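You operate a simulated robot arm through the tools that you are given. There is no shell and no other tool. Be economical: measure what you need, move in short steps, check, and stop when the job is done.

You run a simulated robot arm. Do the job below in one go: nothing can be reset, and whatever is moved stays where it is left.

Task
Change the cartridge of the white housing, zero the meter and set bar.
Fine: brown one in the red scrap bin, orange one pushed home; white button once, blue button steps.

The check looks at the end state, three seconds after you hand in, the way a careful person would. Anything else that was tipped, shoved, dropped, spilled or broken makes it a failure.

Robot
A 7-joint arm with a two-finger parallel gripper, fixed in place. Base frame: the origin is at the foot of the arm, x ahead of it, y to its left, z up; the work surface is at about z = 0.82. Lengths are in m, angles in degrees, forces in N, time in s.
With the tool pointing down near the work surface it reaches from about 0.3 to 0.7 m from the base axis. Its first joint turns from -66.0 to 66.0 degrees. Payload 1.57 kg.
Tool frame: the origin (TCP) lies between the finger pads and is the grasp point; the fingertips stand 0.03 m ahead of it; z points along the fingers, y is the line along which they close. The gripper opens to 0.11 m. The fingers are 0.024 m wide and 0.012 m thick; the gripper's body (0.048 by 0.112 m) begins 0.078 m behind the TCP.
Orientation is that of the tool frame in the base frame, as a unit quaternion [x, y, z, w]. With the fingers straight down and closing along the base's y, the tool's x points along the base's -x, its y along +y and its z along -z.

Tools
- The arm moves only by the tool step_arm. Its argument "targets" is a list of rows, each a list of 2 entries, a list of its own where there are three numbers: the shift along the base's x, y, z in cm, then the turn, a rotation vector about the base's x, y, z in degrees. In form: [[[dx, dy, dz], [wx, wy, wz]], ...]. A call has 1 to 20 rows; each row is the pose to reach, as a shift and turn from the pose commanded when the call began. "grip" is the closure, from 0 (fully open) to 1 (shut), set as the call begins (left out, the last holds). Each row takes 0.2 s and may step no farther than 0.05 m and 8.6 degrees from the row before; otherwise, or with a gripper value out of range, the whole call is refused. Where a pose cannot be reached the arm comes as near as it can. A force on the tool above 40 N (or 10 N above the force at the start of the call, whichever is more), or a blocked arm, ends the call early, and 0.2 s more pass. Each finger travels about 0.108 m/s and halts on what it meets, pressing with about 29 N; the grip force reading is that of the motor and also rises with nothing between the fingers. The clock runs only during rows and for 0.2 s after the last one: add rows that repeat a pose to give the fingers time. It gives the time, the measured TCP pose, the force on the tool (base axes), the opening and the grip force at its end, in the units of the frame above (readings bear some noise), with the torque about the TCP (base axes, N m) and any sound that the robot's microphone picked up, and new pictures: "pictures" is both (left out), scene, wrist or none.
- Cameras (640 x 400 px; columns grow to the right, rows downward): "scene" is fixed at [0.1813, -0.4061, 1.4002]; the picture's right is [0.61, -0.79, 0.00], its down [-0.49, -0.37, -0.79] and it looks along [0.63, 0.48, -0.62] (base axes); focal length 227 px, centre (320, 200). "wrist" rides on the gripper at [0.07, 0.016, -0.141] in the tool frame; the picture's right is [-0.23, 0.97, 0.00], its down [-0.85, -0.20, -0.48] and it looks along [-0.47, -0.11, 0.88] (tool axes); focal length 222 px, centre (320, 200). There is no depth. A picture from a camera that has moved, and an enlarged one, comes with that camera's place and axes in the base frame and with its lens.
- enlarge(camera, box): a new picture of the part [left, top, right, bottom] of that camera's present view, enlarged. It takes no simulated time.
- job_done(): hands the job in; it is judged then, once.

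Go step by step. Nothing tells you positions but the pictures and the camera data: compare them with the known pose of the tool, close in by small moves and look again before you grip or let go. The budget is 120 turns and 200 pictures, counting those below and the enlarged ones. Unless the task says otherwise, let go and move clear before handing in, and close with one line.

The tools are called as a command line: name --argument value ..., lists and objects as JSON in quotes. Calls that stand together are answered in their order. step_arm: Moves the arm, as the interface text tells. Its arguments: {"type":"object","properties":{"targets":{"type":"array","items":{"type":"array"}},"grip":{"type":"number"},"pictures":{"type":"string","enum":["both","scene","wrist","none"]}},"required":["targets"]} The other tools are called the same way: enlarge (camera, box) takes an enlarged picture of a part of a camera's view; job_done () hands the job in.

At the start:

```text
clock: 0.0
position: [0.3464, -0.0941, 1.2673]
orientation: [0.0, 1.0, 0.0, 0.0]
contact_force: [0.3, -0.2, 0.9]
moment: [0.01, 0.0, -0.01]
grip_width: 0.1101
finger_force: 0.1
```

scene: 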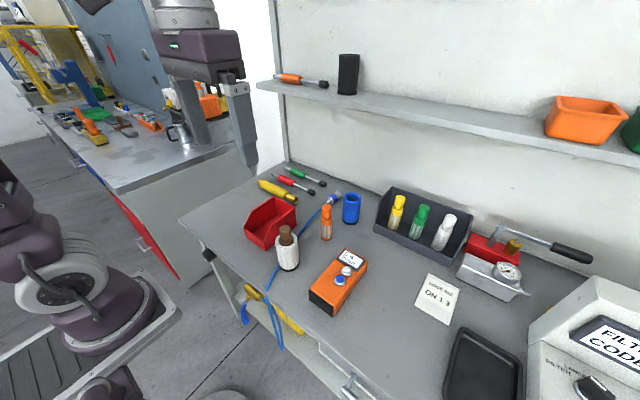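
wrist: 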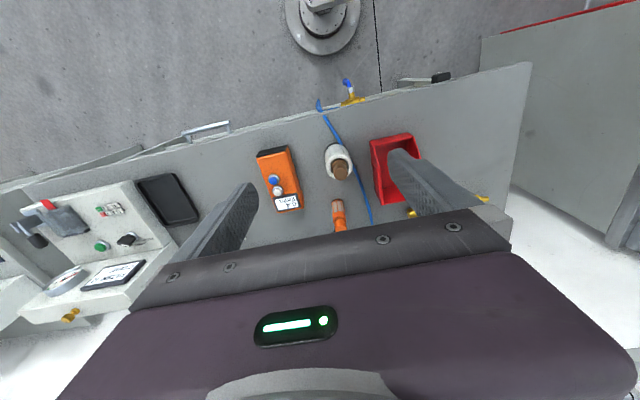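

I see the white housing with the brown cartridge, the red bin, the orange cartridge and the orange meter with white and blue buttons. I'll look closer first.

enlarge --camera "scene" --box '[230, 170, 390, 330]'

enlarge --camera "wrist" --box '[240, 110, 440, 240]'

```text
2.50 times, centred on (310, 250) of scene
camera zoom: at [0.1813, -0.4061, 1.4002], right [0.61, -0.79, 0.0], down [-0.49, -0.37, -0.79], along [0.63, 0.48, -0.62], focal length 566 px, centre (345, 75)
```

zoom: 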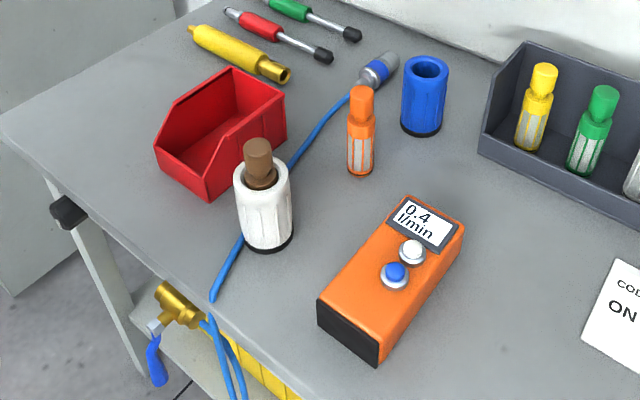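

```text
3.08 times, centred on (340, 175) of wrist
camera zoom: at [0.2778, -0.0775, 1.4086], right [0.23, 0.97, 0.0], down [0.85, -0.2, 0.48], along [0.47, -0.11, -0.88], focal length 684 px, centre (258, 277)
```

zoom: 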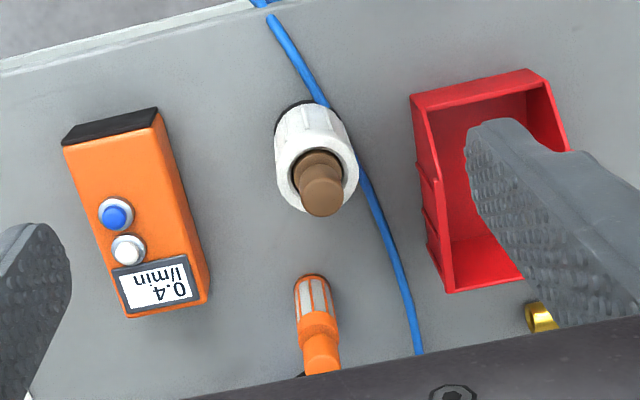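

Estimates: brown cartridge top about (0.462, -0.075, 0.97), orange one about (0.613, -0.102), bin about (0.525, 0.065). I'll go above the brown one and look.

step_arm --targets '[[[2, 0.4, -4], [0, 0, 0]], [[4, 0.8, -7.5], [0, 0, 0]], [[6, 1.2, -11], [0, 0, 0]], [[8, 1.5, -15], [0, 0, 0]], [[10, 1.8, -18], [0, 0, 0]], [[11.6, 1.9, -21], [0, 0, 0]], [[11.6, 1.9, -21], [0, 0, 0]]]' --grip 0

```text
clock: 1.6
position: [0.4658, -0.0733, 1.0571]
orientation: [0.0, 1.0, 0.0, 0.0]
contact_force: [-0.8, -0.1, -0.9]
moment: [-0.03, 0.0, 0.0]
grip_width: 0.11
finger_force: 0.0
camera wrist: at [0.397, -0.0564, 1.1988], right [0.23, 0.97, 0.0], down [0.85, -0.2, 0.48], along [0.47, -0.11, -0.88], focal length 222 px, centre (320, 200)
```

scene: 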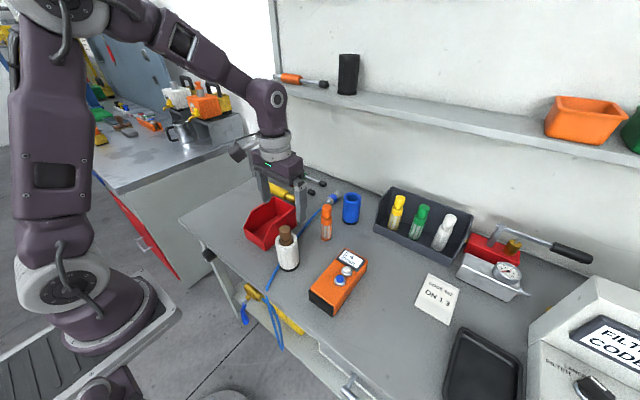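
wrist: 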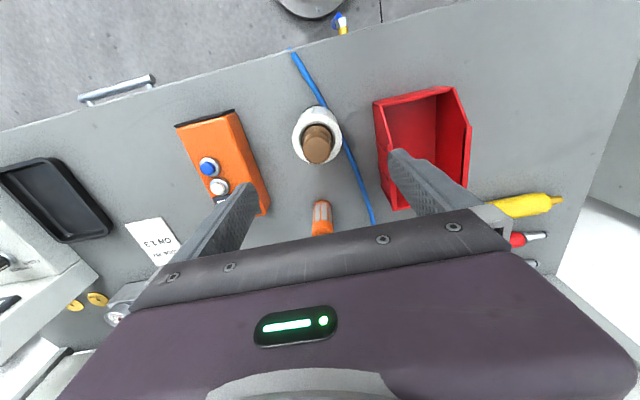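

The tool is above the housing. I'll zoom on the brown top and check the centre before descending.

enlarge --camera "wrist" --box '[260, 80, 380, 240]'

step_arm --targets '[[[0, 0, 0], [0, 0, 0]]]' --pictures "none"

```text
2.50 times, centred on (320, 160) of wrist
camera zoom: at [0.397, -0.0564, 1.1988], right [0.23, 0.97, 0.0], down [0.85, -0.2, 0.48], along [0.47, -0.11, -0.88], focal length 555 px, centre (320, 300)
```

zoom: 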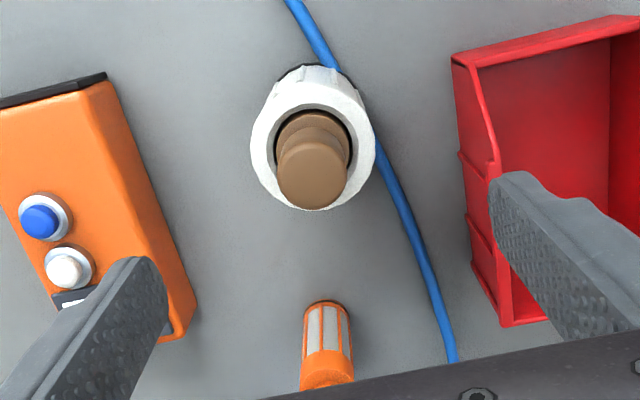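

```text
clock: 2.0
position: [0.4649, -0.0725, 1.0563]
orientation: [-0.001, 1.0, 0.0, 0.0]
contact_force: [-0.1, 0.5, 0.9]
moment: [0.0, 0.01, 0.0]
grip_width: 0.1099
finger_force: 0.1
```

Brown top at about (0.462, -0.075). I'll descend open to z 0.959 with a small correction.

step_arm --targets '[[[-0.3, -0.25, -3], [0, 0, 0]], [[-0.3, -0.25, -6], [0, 0, 0]], [[-0.3, -0.25, -8], [0, 0, 0]], [[-0.3, -0.25, -9.7], [0, 0, 0]], [[-0.3, -0.25, -9.7], [0, 0, 0]]]'

enlarge --camera "scene" --box '[240, 190, 340, 290]'

```text
clock: 3.2
position: [0.4586, -0.076, 0.9626]
orientation: [-0.001, 1.0, -0.001, -0.001]
contact_force: [0.3, 0.7, 1.0]
moment: [-0.03, -0.01, -0.03]
grip_width: 0.1099
finger_force: 0.0
camera wrist: at [0.3903, -0.0596, 1.1036], right [0.23, 0.97, 0.0], down [0.85, -0.2, 0.48], along [0.47, -0.11, -0.88], focal length 222 px, centre (320, 200)
```

scene: 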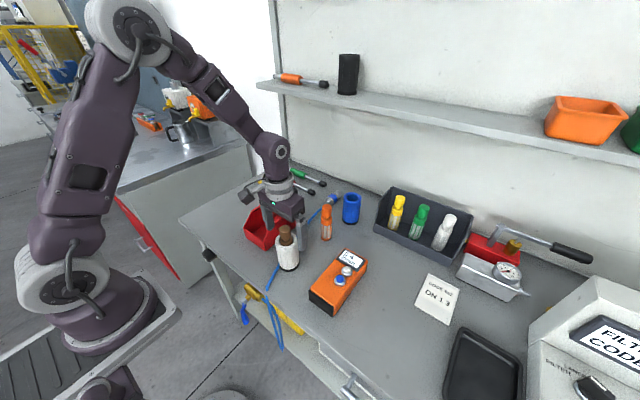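
wrist: 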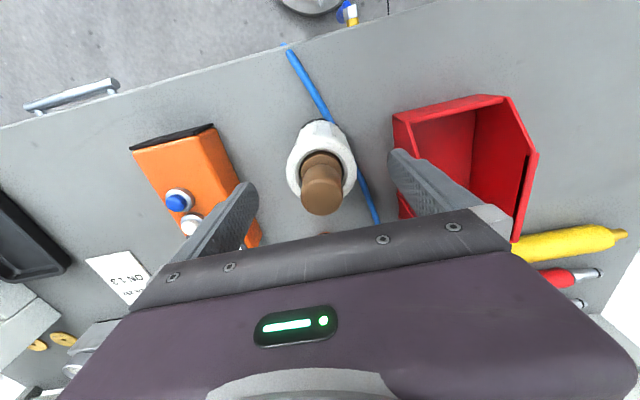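

```text
4.00 times, centred on (290, 240) of scene
camera zoom: at [0.1813, -0.4061, 1.4002], right [0.61, -0.79, 0.0], down [-0.49, -0.37, -0.79], along [0.63, 0.48, -0.62], focal length 906 px, centre (440, 40)
```

zoom: 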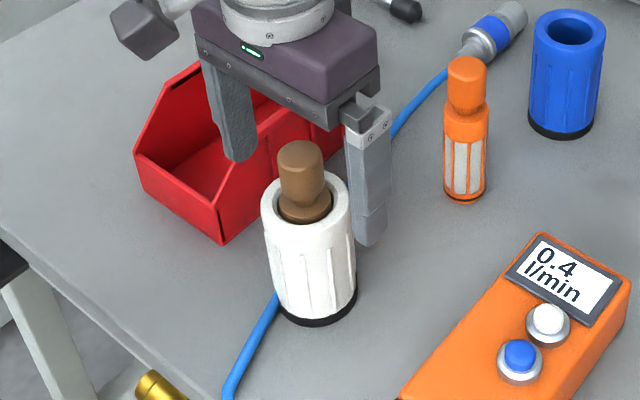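

The fingers straddle the brown knob with the tips above the rim. Closing now.

step_arm --targets '[[[0, 0.1, -0.2], [0, 0, 0]], [[0, 0.1, -0.2], [0, 0, 0]], [[0, 0.1, -0.2], [0, 0, 0]], [[0, 0.1, -0.2], [0, 0, 0]]]' --grip 1

```text
clock: 4.2
position: [0.4588, -0.0753, 0.959]
orientation: [0.0, 1.0, 0.0, 0.0]
contact_force: [-0.7, 0.2, -1.0]
moment: [0.0, -0.03, -0.01]
grip_width: 0.0292
finger_force: 29.1
camera wrist: at [0.3903, -0.0589, 1.1009], right [0.23, 0.97, 0.0], down [0.86, -0.2, 0.48], along [0.47, -0.11, -0.88], focal length 222 px, centre (320, 200)
```

scene: 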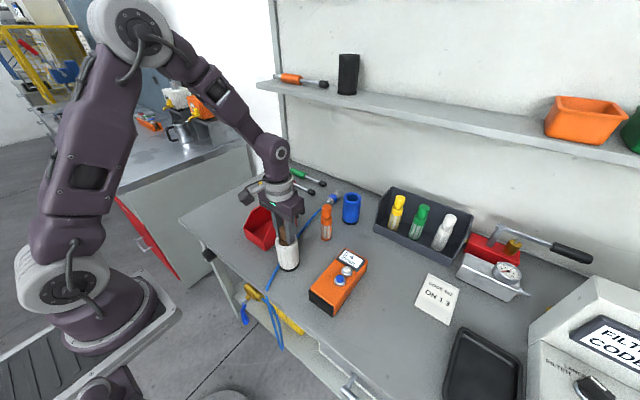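
wrist: 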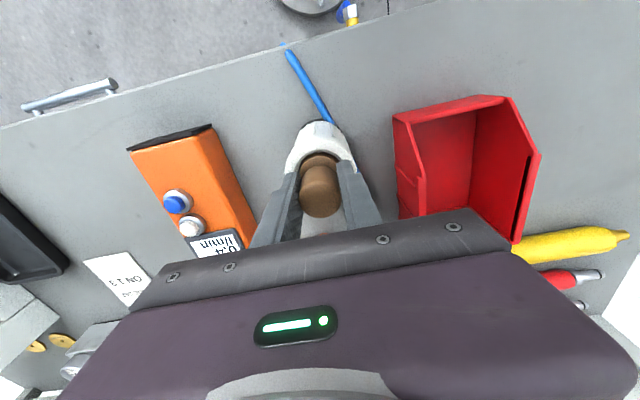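

Gripped at 29 mm. I'll pull straight up a little and check that the housing stays.

step_arm --targets '[[[0, 0, 0.5], [0, 0, 0]], [[0, 0, 1], [0, 0, 0]], [[0, 0, 1.5], [0, 0, 0]], [[0, 0, 2], [0, 0, 0]], [[0, 0, 2], [0, 0, 0]]]' --pictures "none"

enlarge --camera "scene" --box '[240, 190, 340, 290]'

```text
clock: 5.4
position: [0.4596, -0.0759, 0.9782]
orientation: [0.0, 1.0, 0.0, 0.0]
contact_force: [-1.0, -0.5, 0.0]
moment: [-0.01, 0.03, -0.01]
grip_width: 0.0288
finger_force: 29.0
```

```text
4.00 times, centred on (290, 240) of scene
camera zoom: at [0.1813, -0.4061, 1.4002], right [0.61, -0.79, 0.0], down [-0.49, -0.37, -0.79], along [0.63, 0.48, -0.62], focal length 906 px, centre (440, 40)
```

zoom: 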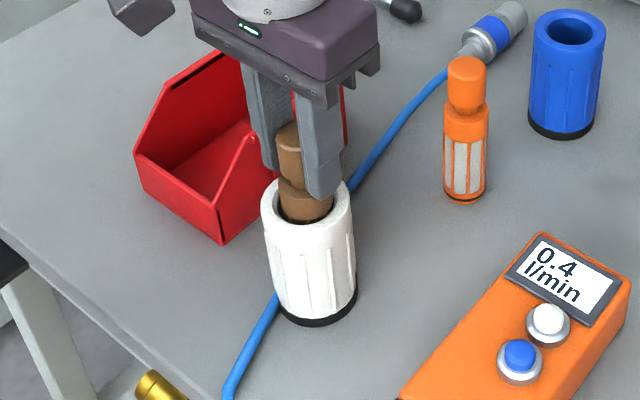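

The cartridge slides out and the housing stays. I'll lift fully clear.

step_arm --targets '[[[0, 0, 1.5], [0, 0, 0]], [[0, 0, 3], [0, 0, 0]], [[0, 0, 4.5], [0, 0, 0]], [[0, 0, 6], [0, 0, 0]], [[0, 0, 8], [0, 0, 0]], [[0, 0, 10], [0, 0, 0]], [[0, 0, 12], [0, 0, 0]], [[0, 0, 14], [0, 0, 0]], [[0, 0, 14], [0, 0, 0]]]'

enlarge --camera "scene" --box '[230, 150, 350, 290]'

```text
clock: 7.4
position: [0.4613, -0.0764, 1.1165]
orientation: [0.0, 1.0, 0.0, 0.0]
contact_force: [-0.4, -0.4, -0.9]
moment: [0.03, 0.01, -0.02]
grip_width: 0.029
finger_force: 29.3
camera wrist: at [0.3914, -0.0595, 1.2588], right [0.23, 0.97, 0.0], down [0.85, -0.2, 0.48], along [0.47, -0.11, -0.88], focal length 222 px, centre (320, 200)
```

scene: 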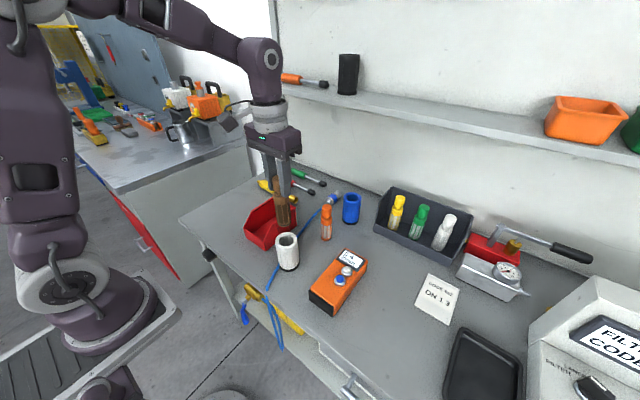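
wrist: 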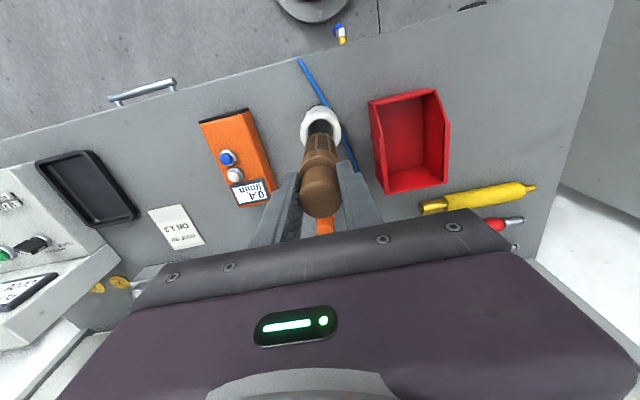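

```text
2.86 times, centred on (290, 220) of scene
camera zoom: at [0.1813, -0.4061, 1.4002], right [0.61, -0.79, 0.0], down [-0.49, -0.37, -0.79], along [0.63, 0.48, -0.62], focal length 647 px, centre (406, 143)
```

zoom: 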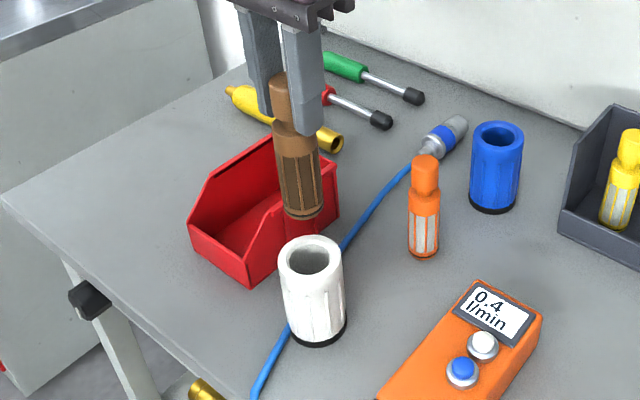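

The cartridge is clear. I need the bin's geometry accurately before going over it.

enlarge --camera "wrist" --box '[350, 70, 470, 210]'

```text
2.86 times, centred on (410, 140) of wrist
camera zoom: at [0.3914, -0.0595, 1.2588], right [0.23, 0.97, 0.0], down [0.85, -0.2, 0.48], along [0.47, -0.11, -0.88], focal length 635 px, centre (63, 371)
```

zoom: 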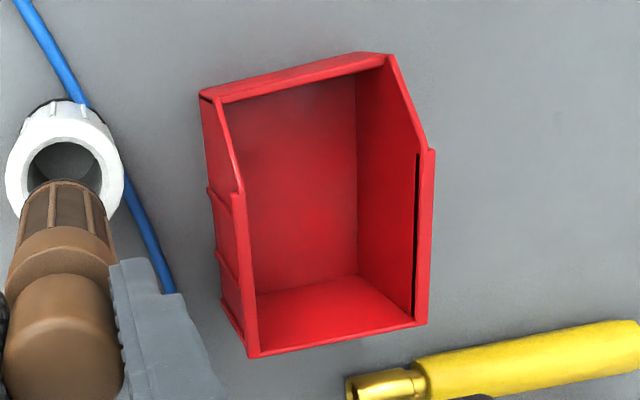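

Bin interior is about x 0.46–0.595, y 0.02–0.108, rim about 0.90. I'll move over its middle and lower in part way.

step_arm --targets '[[[1.5, 3, 0], [0, 0, 0]], [[3, 6, 0], [0, 0, 0]], [[4.5, 9, 0], [0, 0, 0]], [[6, 12, 0], [0, 0, 0]], [[6.8, 14.2, 0], [0, 0, 0]], [[6.8, 14.2, -3], [0, 0, 0]], [[6.8, 14.2, -6], [0, 0, 0]], [[6.8, 14.2, -8], [0, 0, 0]], [[6.8, 14.2, -8], [0, 0, 0]]]'

enlarge --camera "scene" --box '[230, 150, 350, 290]'

```text
clock: 9.4
position: [0.5291, 0.0677, 1.0376]
orientation: [0.0, 1.0, 0.0, 0.0]
contact_force: [-0.2, -0.6, -1.8]
moment: [0.01, 0.0, 0.01]
grip_width: 0.0291
finger_force: 29.1
camera wrist: at [0.4596, 0.0825, 1.1794], right [0.23, 0.97, 0.0], down [0.85, -0.2, 0.48], along [0.47, -0.11, -0.88], focal length 222 px, centre (320, 200)
```

scene: 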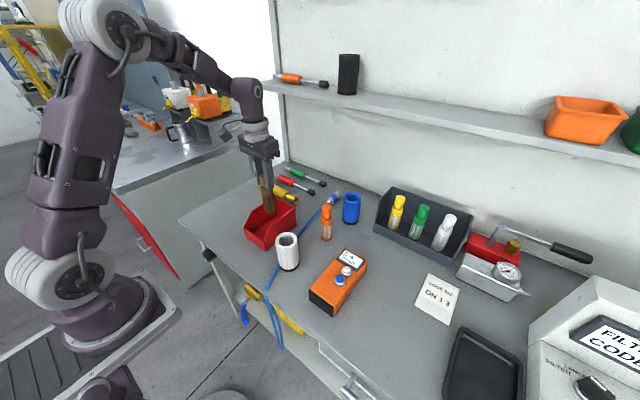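
wrist: 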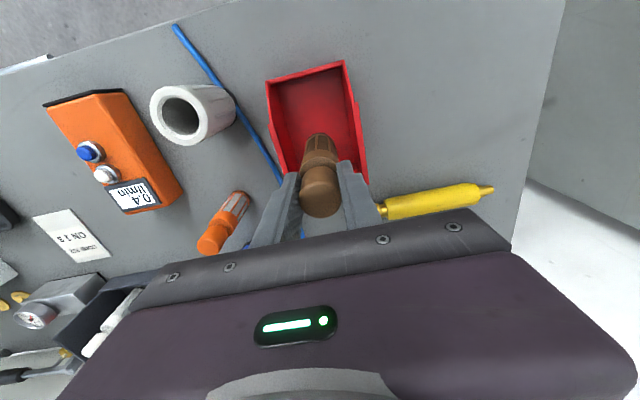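

```text
2.86 times, centred on (290, 220) of scene
camera zoom: at [0.1813, -0.4061, 1.4002], right [0.61, -0.79, 0.0], down [-0.49, -0.37, -0.79], along [0.63, 0.48, -0.62], focal length 647 px, centre (406, 143)
```

zoom: 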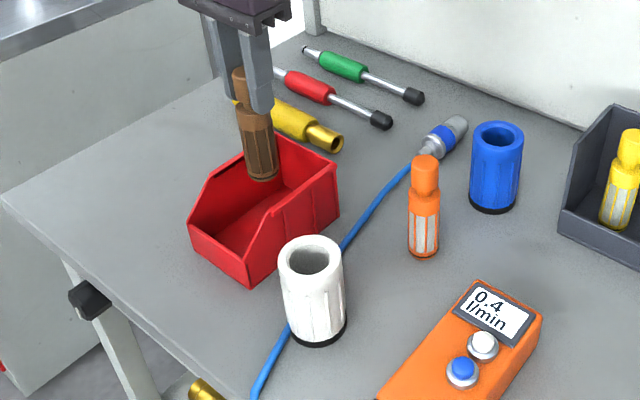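

Centred over the bin. Lowering in slow steps to the floor.

step_arm --targets '[[[0, 0, -2], [0, 0, 0]], [[0, 0, -4], [0, 0, 0]], [[0, 0, -6], [0, 0, 0]], [[0, 0, -7.5], [0, 0, 0]], [[0, 0, -7.5], [0, 0, 0]]]'

enlarge --camera "scene" --box '[230, 150, 350, 290]'

```text
clock: 10.6
position: [0.5299, 0.0667, 0.9629]
orientation: [0.001, 1.0, 0.0, 0.0]
contact_force: [1.3, 0.0, -0.2]
moment: [0.0, -0.02, -0.01]
grip_width: 0.0293
finger_force: 29.5
camera wrist: at [0.4594, 0.0831, 1.1033], right [0.23, 0.97, 0.0], down [0.86, -0.2, 0.48], along [0.47, -0.11, -0.88], focal length 222 px, centre (320, 200)
```

scene: 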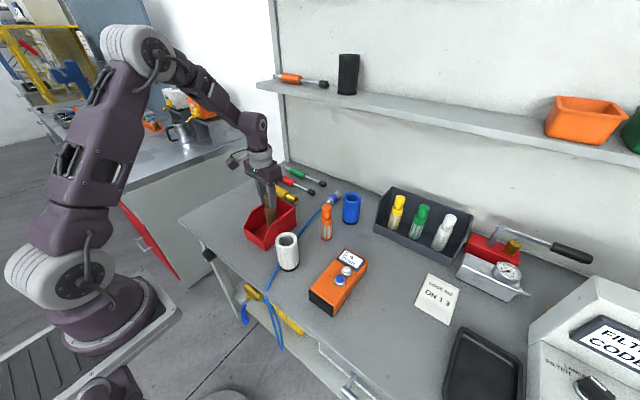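
wrist: 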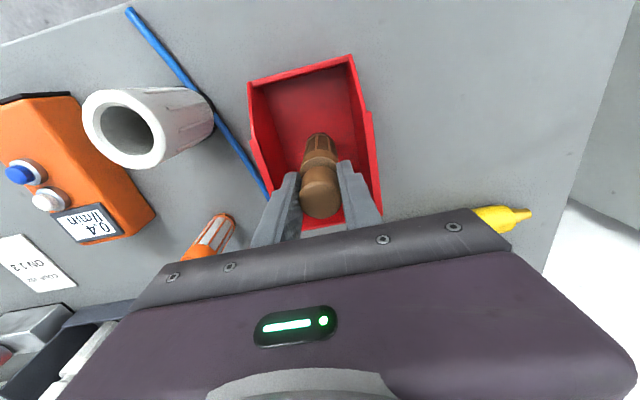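

```text
2.86 times, centred on (290, 220) of scene
camera zoom: at [0.1813, -0.4061, 1.4002], right [0.61, -0.79, 0.0], down [-0.49, -0.37, -0.79], along [0.63, 0.48, -0.62], focal length 647 px, centre (406, 143)
```

zoom: 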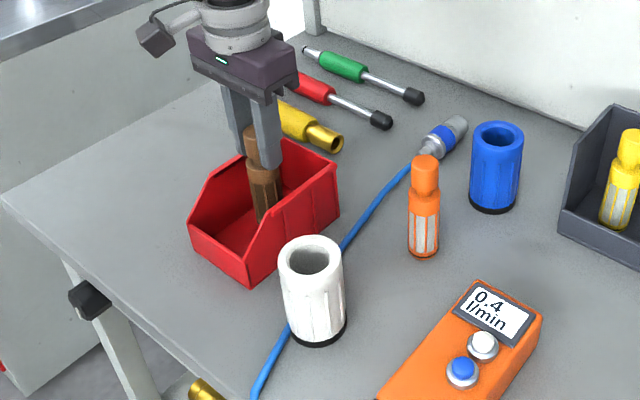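

Not touching yet. Creeping down in 3 mm moves.

step_arm --targets '[[[0, 0, -0.3], [0, 0, 0]], [[0, 0, -0.6], [0, 0, 0]], [[0, 0, -0.9], [0, 0, 0]]]' --pictures "none"

```text
clock: 11.4
position: [0.5275, 0.066, 0.9545]
orientation: [0.0, 1.0, 0.001, 0.0]
contact_force: [-0.7, 0.4, -0.4]
moment: [0.04, 0.0, 0.01]
grip_width: 0.029
finger_force: 29.1
```

step_arm --targets '[[[0, 0, -0.2], [0, 0, 0]], [[0, 0, -0.4], [0, 0, 0]], [[0, 0, -0.6], [0, 0, 0]]]' --pictures "none"

```text
clock: 12.2
position: [0.5276, 0.0658, 0.9491]
orientation: [0.0, 1.0, 0.0, 0.002]
contact_force: [1.1, 0.7, 24.0]
moment: [0.31, -0.23, -0.01]
grip_width: 0.0294
finger_force: 28.9
```

Floor contact at about 0.95 (24 N). I'll ease off slightly, then open.

step_arm --targets '[[[0, 0, 0.2], [0, 0, 0]], [[0, 0, 0.2], [0, 0, 0]]]' --pictures "none"

step_arm --targets '[[[0, 0, 0], [0, 0, 0]], [[0, 0, 0], [0, 0, 0]], [[0, 0, 0], [0, 0, 0]]]' --grip 0.45

enlarge --camera "scene" --box '[230, 150, 350, 290]'

```text
clock: 12.8
position: [0.5275, 0.0649, 0.9491]
orientation: [0.0, 1.0, -0.001, -0.001]
contact_force: [0.4, 0.9, -0.2]
moment: [0.0, -0.02, -0.05]
grip_width: 0.0289
finger_force: 28.9
```

```text
clock: 13.6
position: [0.5272, 0.0647, 0.9513]
orientation: [0.0, 1.0, 0.0, 0.0]
contact_force: [-0.2, 0.0, -0.9]
moment: [-0.01, 0.02, 0.01]
grip_width: 0.0605
finger_force: 0.1
camera wrist: at [0.4587, 0.0817, 1.092], right [0.23, 0.97, 0.0], down [0.86, -0.2, 0.48], along [0.47, -0.11, -0.88], focal length 222 px, centre (320, 200)
```

scene: 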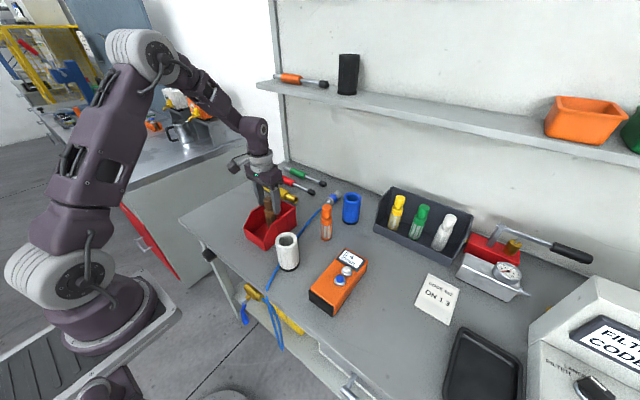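
wrist: 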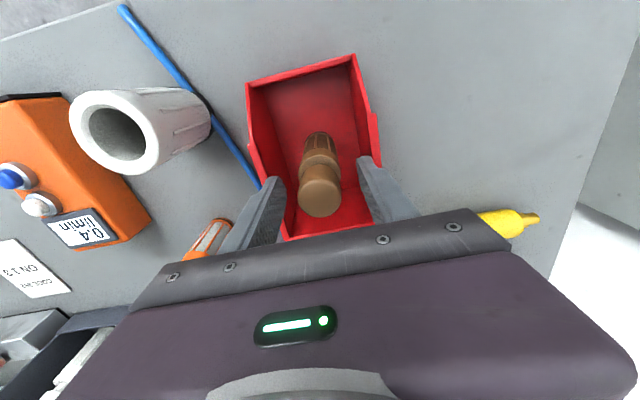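

```text
2.86 times, centred on (290, 220) of scene
camera zoom: at [0.1813, -0.4061, 1.4002], right [0.61, -0.79, 0.0], down [-0.49, -0.37, -0.79], along [0.63, 0.48, -0.62], focal length 647 px, centre (406, 143)
```

zoom: 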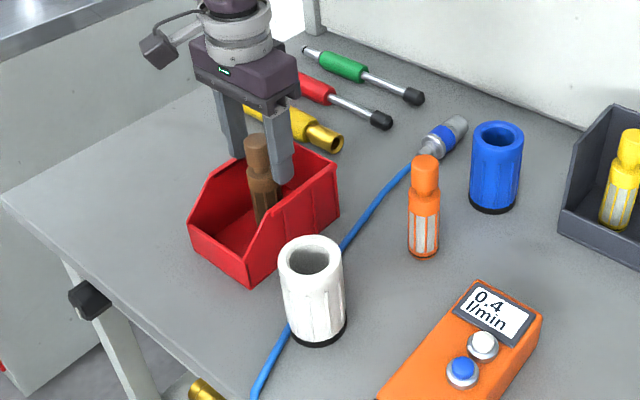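

The brown one stands in the bin. Rising straight up, then going over the orange one with the gripper open moderately.

step_arm --targets '[[[0, 0, 4], [0, 0, 0]], [[0, 0, 8], [0, 0, 0]], [[0, 0, 11], [0, 0, 0]], [[2, -4, 11], [0, 0, 0]], [[4, -8, 11], [0, 0, 0]], [[6, -12, 11], [0, 0, 0]], [[8.6, -16, 11], [0, 0, 0]], [[8.6, -16.7, 11], [0, 0, 0]], [[8.6, -16.7, 11], [0, 0, 0]]]' --pictures "scene"

enlarge --camera "wrist" --box '[240, 80, 400, 240]'

```text
clock: 15.6
position: [0.6154, -0.0995, 1.0621]
orientation: [0.0, 1.0, 0.0, 0.0]
contact_force: [-0.1, -0.3, 0.1]
moment: [0.01, -0.01, -0.01]
grip_width: 0.0607
finger_force: 0.0
```

scene: 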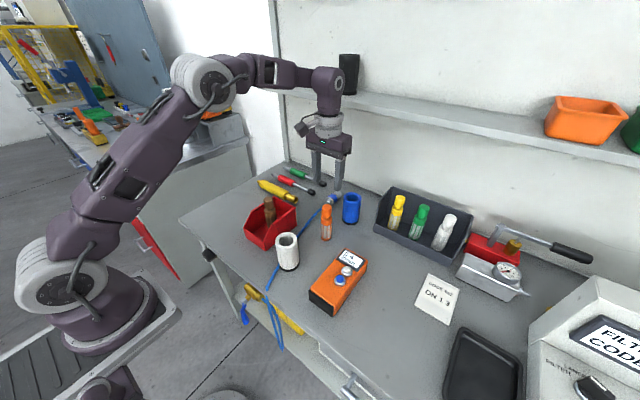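

```text
2.50 times, centred on (320, 160) of wrist
camera zoom: at [0.5462, -0.0838, 1.2042], right [0.23, 0.97, 0.0], down [0.86, -0.2, 0.48], along [0.47, -0.11, -0.88], focal length 555 px, centre (320, 300)
```

zoom: 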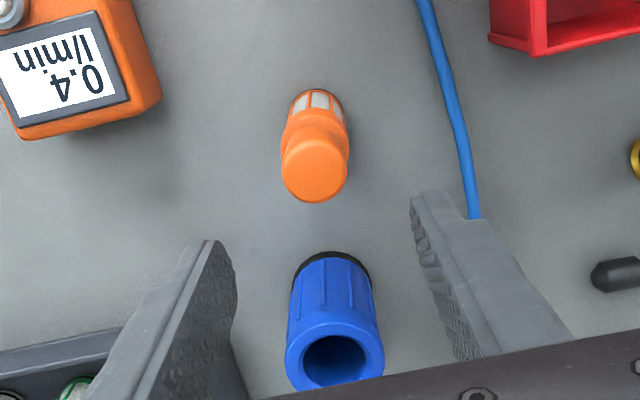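

Orange top at about (0.613, -0.102). Descending to z ≈ 0.945, open.

step_arm --targets '[[[-0.2, -0.25, -3], [0, 0, 0]], [[-0.2, -0.25, -6], [0, 0, 0]], [[-0.2, -0.25, -8], [0, 0, 0]], [[-0.2, -0.25, -8], [0, 0, 0]]]' --grip 0.2

enlarge --camera "scene" --box '[280, 160, 390, 270]'

```text
clock: 16.6
position: [0.614, -0.1018, 0.9808]
orientation: [0.0, 1.0, 0.0, 0.0]
contact_force: [-0.1, 0.7, -0.1]
moment: [-0.01, -0.02, 0.0]
grip_width: 0.0878
finger_force: 0.0
camera wrist: at [0.5442, -0.0857, 1.1223], right [0.23, 0.97, 0.0], down [0.86, -0.2, 0.48], along [0.47, -0.11, -0.88], focal length 222 px, centre (320, 200)
```

scene: 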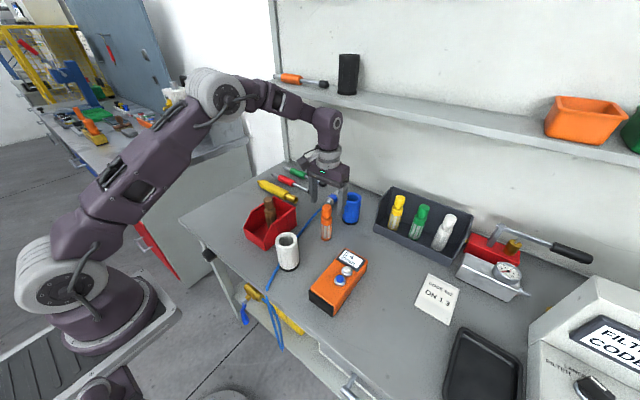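
wrist: 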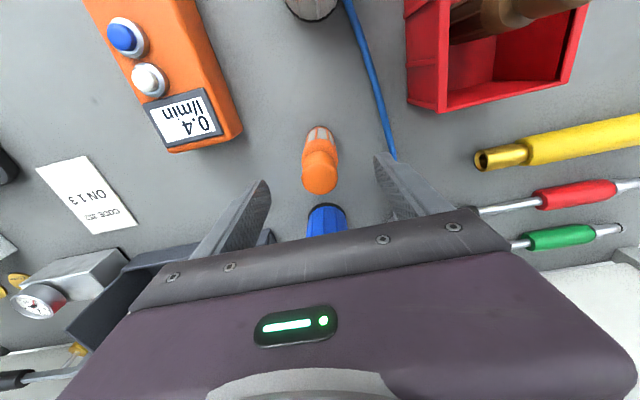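

```text
3.64 times, centred on (335, 215) of scene
camera zoom: at [0.1813, -0.4061, 1.4002], right [0.61, -0.79, 0.0], down [-0.49, -0.37, -0.79], along [0.63, 0.48, -0.62], focal length 824 px, centre (266, 146)
```

zoom: 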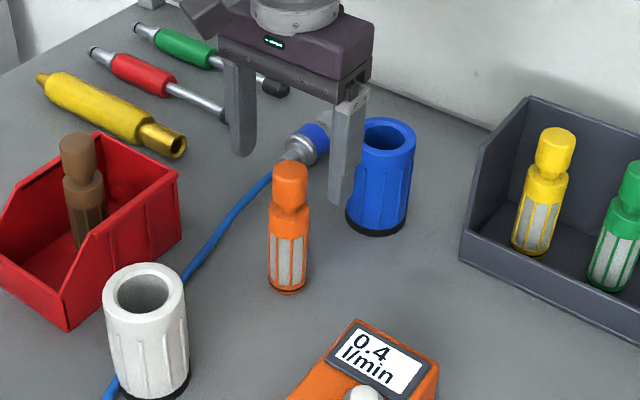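

Aligned. Lowering 3.6 cm, then closing.

step_arm --targets '[[[-0.1, 0, -2], [0, 0, 0]], [[-0.1, 0, -3.6], [0, 0, 0]], [[-0.1, 0, -3.6], [0, 0, 0]]]' --pictures "none"

step_arm --targets '[[[0, 0, 0], [0, 0, 0]], [[0, 0, 0], [0, 0, 0]], [[0, 0, 0], [0, 0, 0]], [[0, 0, 0], [0, 0, 0]]]' --grip 1

enlarge --camera "scene" --box '[280, 160, 390, 270]'

```text
clock: 17.4
position: [0.6105, -0.103, 0.9443]
orientation: [0.0, 1.0, 0.0, 0.001]
contact_force: [0.0, -0.2, 0.4]
moment: [-0.02, 0.05, 0.0]
grip_width: 0.0881
finger_force: 0.1
```

```text
clock: 18.4
position: [0.6103, -0.1047, 0.9451]
orientation: [0.0, 1.0, 0.0, 0.0]
contact_force: [0.5, 0.3, -0.2]
moment: [-0.01, 0.03, -0.02]
grip_width: 0.0291
finger_force: 28.8
camera wrist: at [0.5419, -0.0871, 1.0869], right [0.23, 0.97, 0.0], down [0.86, -0.2, 0.48], along [0.47, -0.11, -0.88], focal length 222 px, centre (320, 200)
```

scene: 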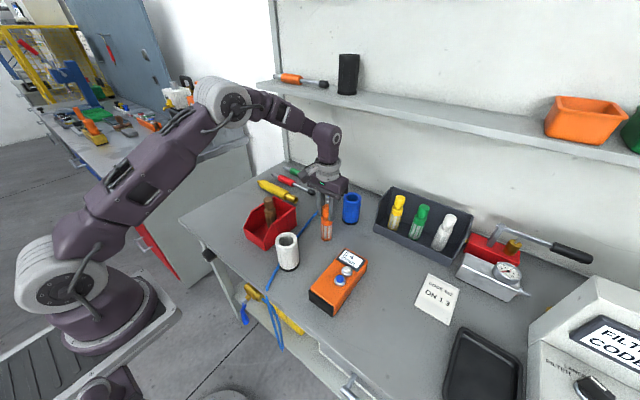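
wrist: 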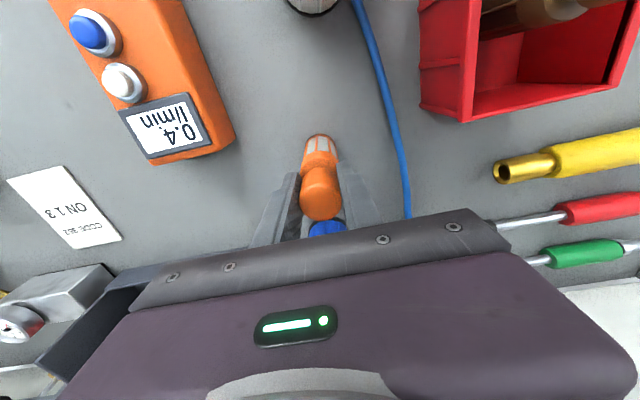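

```text
3.64 times, centred on (335, 215) of scene
camera zoom: at [0.1813, -0.4061, 1.4002], right [0.61, -0.79, 0.0], down [-0.49, -0.37, -0.79], along [0.63, 0.48, -0.62], focal length 824 px, centre (266, 146)
```

zoom: 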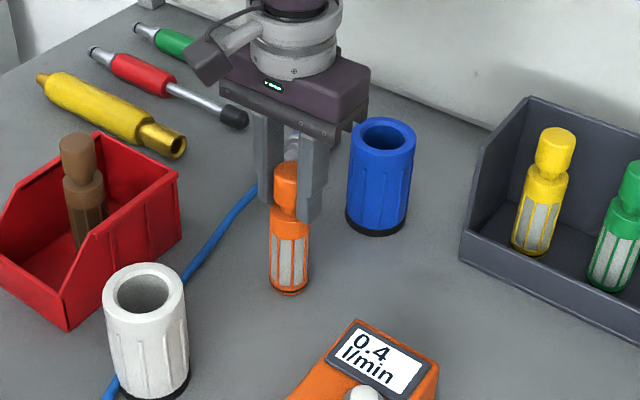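

Gripped. Lifting 15 cm and moving over the housing at (0.460, -0.0757).

step_arm --targets '[[[0, 0, 3], [0, 0, 0]], [[0, 0, 7], [0, 0, 0]], [[0, 0, 11], [0, 0, 0]], [[0, 0, 15], [0, 0, 0]], [[-4, 0.8, 15], [0, 0, 0]], [[-8, 1.6, 15], [0, 0, 0]], [[-12, 2.4, 15], [0, 0, 0]], [[-15, 2.8, 15], [0, 0, 0]], [[-15, 2.8, 15], [0, 0, 0]], [[-15, 2.8, 15], [0, 0, 0]]]'

enlarge --camera "scene" --box '[230, 170, 340, 280]'

enlarge --camera "wrist" --box '[270, 90, 370, 230]'

```text
clock: 20.6
position: [0.4577, -0.0766, 1.0924]
orientation: [0.0, 1.0, 0.001, 0.0]
contact_force: [0.5, 0.6, -0.4]
moment: [0.0, 0.02, -0.01]
grip_width: 0.029
finger_force: 28.5
camera wrist: at [0.3888, -0.0603, 1.2337], right [0.23, 0.97, 0.0], down [0.85, -0.2, 0.48], along [0.47, -0.11, -0.88], focal length 222 px, centre (320, 200)
```

scene: 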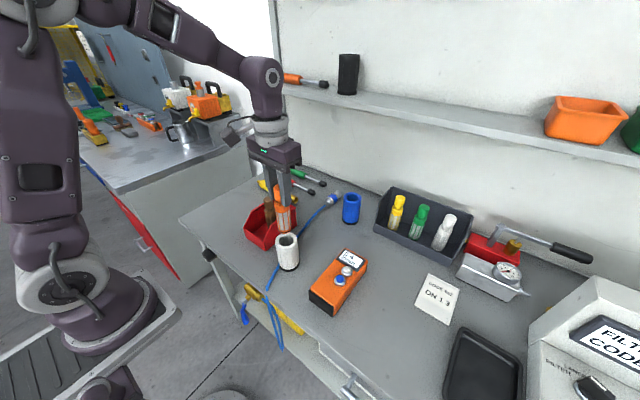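
wrist: 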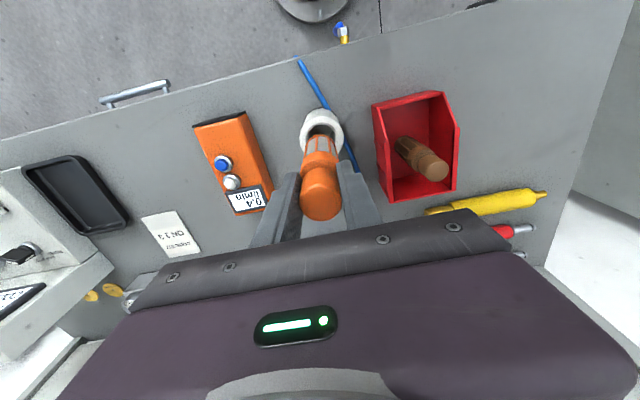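

```text
3.64 times, centred on (285, 225) of scene
camera zoom: at [0.1813, -0.4061, 1.4002], right [0.61, -0.79, 0.0], down [-0.49, -0.37, -0.79], along [0.63, 0.48, -0.62], focal length 824 px, centre (447, 109)
```

zoom: 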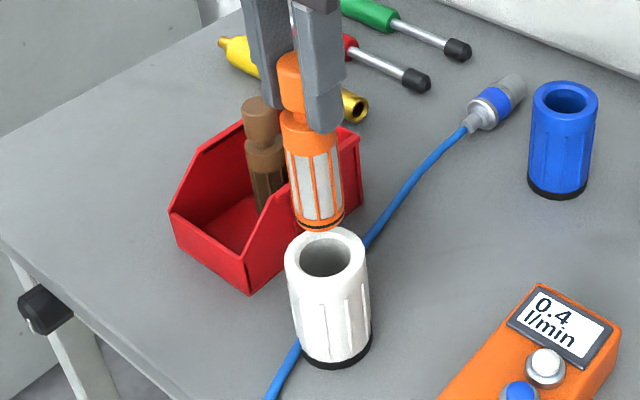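

```text
2.86 times, centred on (320, 160) of wrist
camera zoom: at [0.3888, -0.0603, 1.2337], right [0.23, 0.97, 0.0], down [0.85, -0.2, 0.48], along [0.47, -0.11, -0.88], focal length 635 px, centre (320, 314)
```

zoom: 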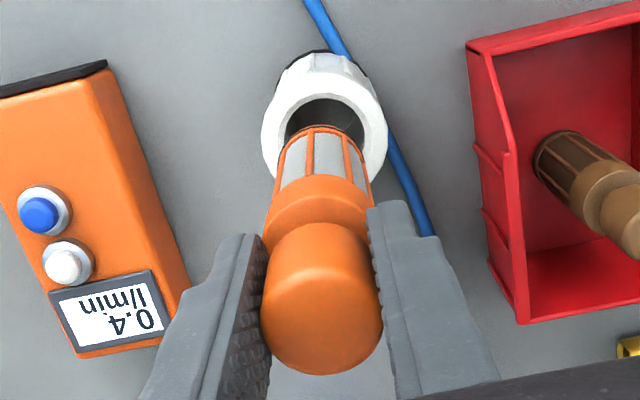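

By commanded offsets I'm within about 1 mm of the pose where the brown one came out. I'll descend to just above the rim and inspect.

step_arm --targets '[[[-0.05, 0, -2], [0, 0, 0]], [[-0.05, 0, -4], [0, 0, 0]], [[-0.05, 0, -4], [0, 0, 0]], [[-0.05, 0, -4], [0, 0, 0]]]' --pictures "none"

enlarge --camera "scene" --box '[255, 190, 325, 260]'

enlarge --camera "wrist" --box '[280, 110, 360, 210]'

```text
clock: 21.6
position: [0.4564, -0.0758, 1.0541]
orientation: [0.0, 1.0, 0.0, -0.001]
contact_force: [0.2, 0.8, -1.6]
moment: [-0.02, 0.01, 0.01]
grip_width: 0.0292
finger_force: 28.7
```

```text
5.71 times, centred on (290, 225) of scene
camera zoom: at [0.1813, -0.4061, 1.4002], right [0.61, -0.79, 0.0], down [-0.49, -0.37, -0.79], along [0.63, 0.48, -0.62], focal length 1295 px, centre (491, 57)
```

zoom: 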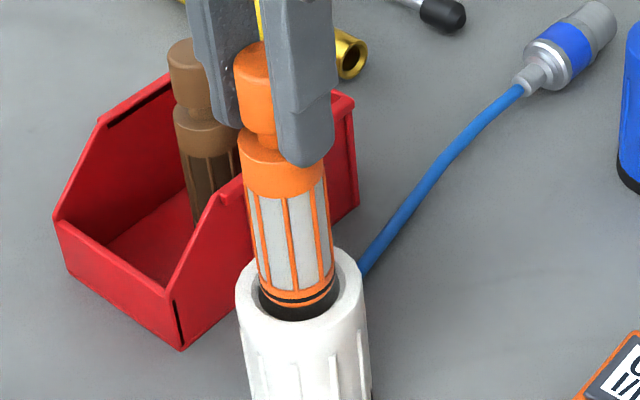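

```text
4.00 times, centred on (320, 160) of wrist
camera zoom: at [0.3884, -0.0597, 1.1949], right [0.23, 0.97, 0.0], down [0.86, -0.2, 0.48], along [0.47, -0.11, -0.88], focal length 888 px, centre (320, 360)
```

zoom: 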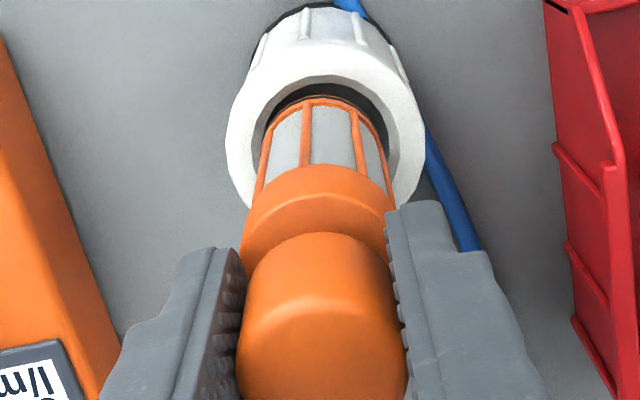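

It's well centred, maybe 1 mm short in y. I'll correct by 1 mm and begin inserting slowly.

step_arm --targets '[[[0.05, 0.1, 0], [0, 0, 0]], [[0.05, 0.1, -0.5], [0, 0, 0]], [[0.05, 0.1, -1], [0, 0, 0]], [[0.05, 0.1, -1.5], [0, 0, 0]], [[0.05, 0.1, -2], [0, 0, 0]], [[0.05, 0.1, -2.5], [0, 0, 0]]]' --pictures "none"

enlarge --camera "scene" --box '[255, 190, 325, 260]'

```text
clock: 23.0
position: [0.4608, -0.0758, 1.0288]
orientation: [0.0, 1.0, 0.0, 0.0]
contact_force: [-2.2, -0.2, -0.4]
moment: [-0.03, 0.22, -0.01]
grip_width: 0.0292
finger_force: 28.8
```

```text
5.71 times, centred on (290, 225) of scene
camera zoom: at [0.1812, -0.4061, 1.4002], right [0.61, -0.79, 0.0], down [-0.49, -0.37, -0.79], along [0.63, 0.48, -0.62], focal length 1295 px, centre (491, 57)
```

zoom: 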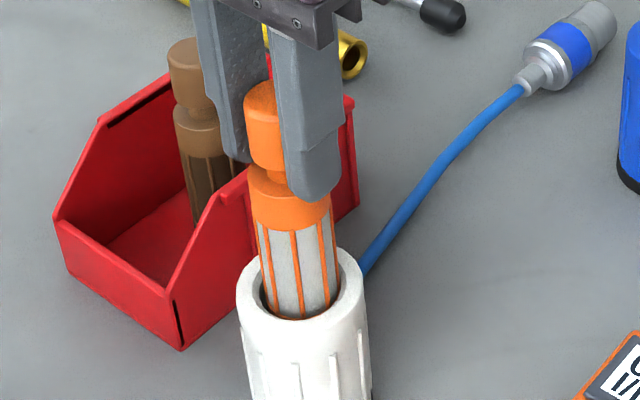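

It has entered the bore with light side contact. Easing x by 0.5 mm and continuing.

step_arm --targets '[[[-0.08, 0, -0.5], [0, 0, 0]], [[-0.08, 0, -1], [0, 0, 0]], [[-0.08, 0, -1.5], [0, 0, 0]], [[-0.08, 0, -2], [0, 0, 0]], [[-0.08, 0, -2.5], [0, 0, 0]], [[-0.08, 0, -3], [0, 0, 0]], [[-0.08, 0, -3.5], [0, 0, 0]], [[-0.08, 0, -4], [0, 0, 0]], [[-0.08, 0, -4.5], [0, 0, 0]], [[-0.08, 0, -5], [0, 0, 0]]]' --pictures "none"

enlarge --camera "scene" --box '[255, 190, 325, 260]'

```text
clock: 25.2
position: [0.4599, -0.0749, 0.9775]
orientation: [0.001, 1.0, 0.0, 0.001]
contact_force: [-0.7, 0.1, -0.8]
moment: [-0.02, -0.04, 0.01]
grip_width: 0.029
finger_force: 28.9
```

```text
5.71 times, centred on (290, 225) of scene
camera zoom: at [0.1813, -0.4061, 1.4002], right [0.61, -0.79, 0.0], down [-0.49, -0.37, -0.79], along [0.63, 0.48, -0.62], focal length 1295 px, centre (491, 57)
```

zoom: 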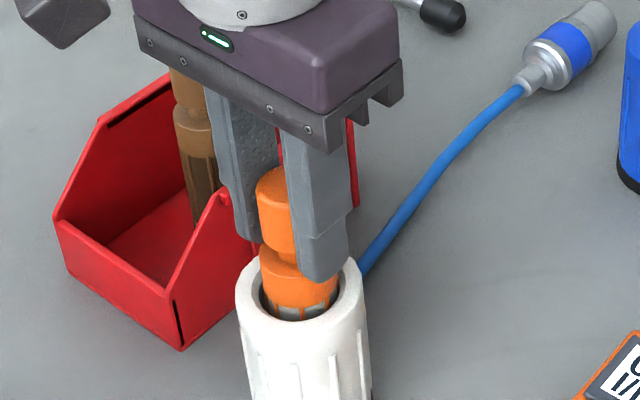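

About 2 cm left. Continuing slowly until it seats.

step_arm --targets '[[[0, 0, -0.4], [0, 0, 0]], [[0, 0, -0.8], [0, 0, 0]], [[0, 0, -1.1], [0, 0, 0]], [[0, 0, -1.4], [0, 0, 0]], [[0, 0, -1.7], [0, 0, 0]], [[0, 0, -1.9], [0, 0, 0]], [[0, 0, -2.1], [0, 0, 0]]]' --pictures "none"

enlarge --camera "scene" --box '[255, 190, 325, 260]'

```text
clock: 26.8
position: [0.4598, -0.0756, 0.9578]
orientation: [0.0, 1.0, 0.0, 0.0]
contact_force: [-0.3, -0.4, 2.0]
moment: [0.0, 0.01, -0.04]
grip_width: 0.0291
finger_force: 29.0
```

```text
5.71 times, centred on (290, 225) of scene
camera zoom: at [0.1812, -0.4061, 1.4002], right [0.61, -0.79, 0.0], down [-0.49, -0.37, -0.79], along [0.63, 0.48, -0.62], focal length 1295 px, centre (491, 57)
```

zoom: 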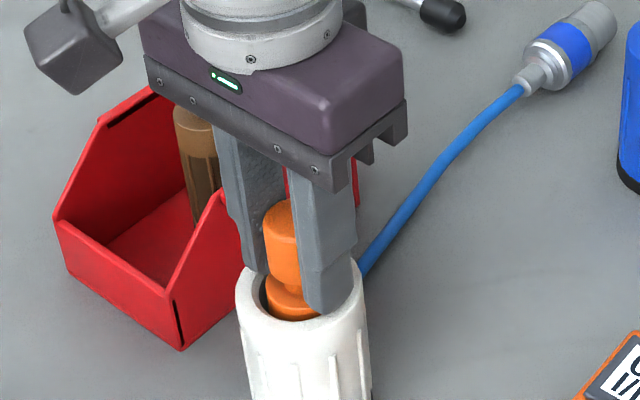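

Almost at the depth of the old one. Pushing a few mm more to feel the seat.

step_arm --targets '[[[0, 0, -0.15], [0, 0, 0]], [[0, 0, -0.3], [0, 0, 0]], [[0, 0, -0.4], [0, 0, 0]]]' --pictures "none"

```text
clock: 27.5
position: [0.4601, -0.0761, 0.9582]
orientation: [0.0, 1.0, -0.001, 0.002]
contact_force: [-4.6, 1.3, 12.4]
moment: [-0.02, 0.23, 0.02]
grip_width: 0.0291
finger_force: 29.0
stopped in row 3: the force on the tool passed its limit at 45 N (the readings are from after the stop); the commanded pose is now the measured one
```

It stopped firmly at the old cartridge's depth, so it appears seated. Opening and rising to inspect.

step_arm --targets '[[[0, 0, 0], [0, 0, 0]], [[0, 0, 0], [0, 0, 0]], [[0, 0, 0], [0, 0, 0]], [[0, 0, 0], [0, 0, 0]]]' --grip 0.3 --pictures "none"

enlarge --camera "scene" --box '[255, 190, 325, 260]'

step_arm --targets '[[[0, 0, 3], [0, 0, 0]], [[0, 0, 6], [0, 0, 0]], [[0, 0, 9.5], [0, 0, 0]], [[0, 0, 9.5], [0, 0, 0]]]'

enlarge --camera "scene" --box '[255, 190, 325, 290]'

```text
clock: 28.5
position: [0.4611, -0.0768, 0.9558]
orientation: [0.0, 1.0, 0.0, 0.002]
contact_force: [-0.4, 0.0, -0.6]
moment: [0.04, -0.02, -0.01]
grip_width: 0.0769
finger_force: 0.0
```

```text
5.71 times, centred on (290, 225) of scene
camera zoom: at [0.1813, -0.4061, 1.4002], right [0.61, -0.79, 0.0], down [-0.49, -0.37, -0.79], along [0.63, 0.48, -0.62], focal length 1295 px, centre (491, 57)
```

zoom: 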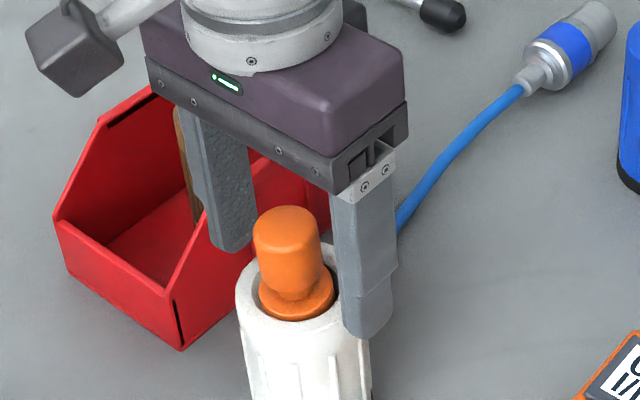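

```text
clock: 29.5
position: [0.4606, -0.0762, 1.0499]
orientation: [0.0, 1.0, -0.001, 0.002]
contact_force: [1.0, 0.5, -0.5]
moment: [-0.01, -0.01, -0.01]
grip_width: 0.0768
finger_force: 0.1
camera wrist: at [0.3916, -0.0595, 1.1913], right [0.23, 0.97, 0.0], down [0.85, -0.2, 0.48], along [0.47, -0.11, -0.88], focal length 222 px, centre (320, 200)
```

scene: 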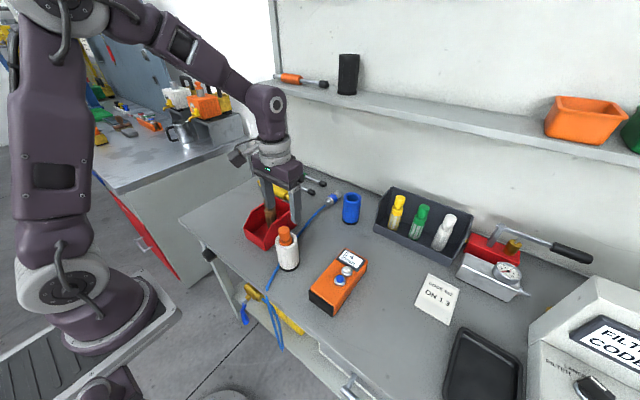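
wrist: 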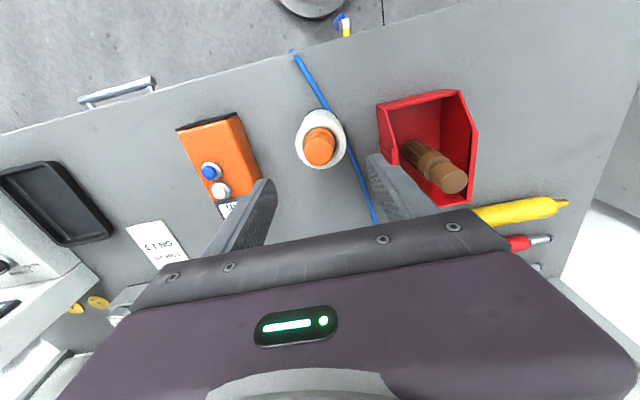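

```text
4.00 times, centred on (290, 240) of scene
camera zoom: at [0.1812, -0.4061, 1.4002], right [0.61, -0.79, 0.0], down [-0.49, -0.37, -0.79], along [0.63, 0.48, -0.62], focal length 906 px, centre (440, 40)
```

zoom: 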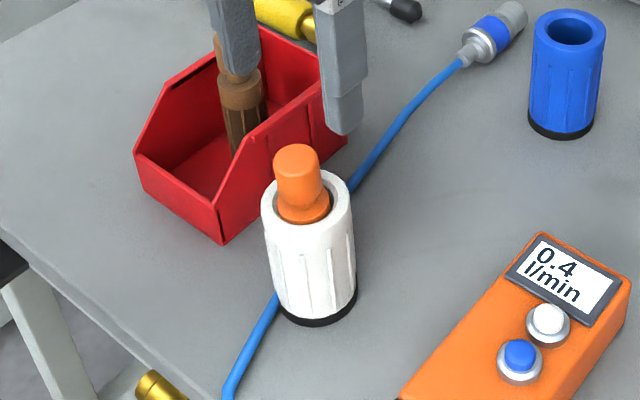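

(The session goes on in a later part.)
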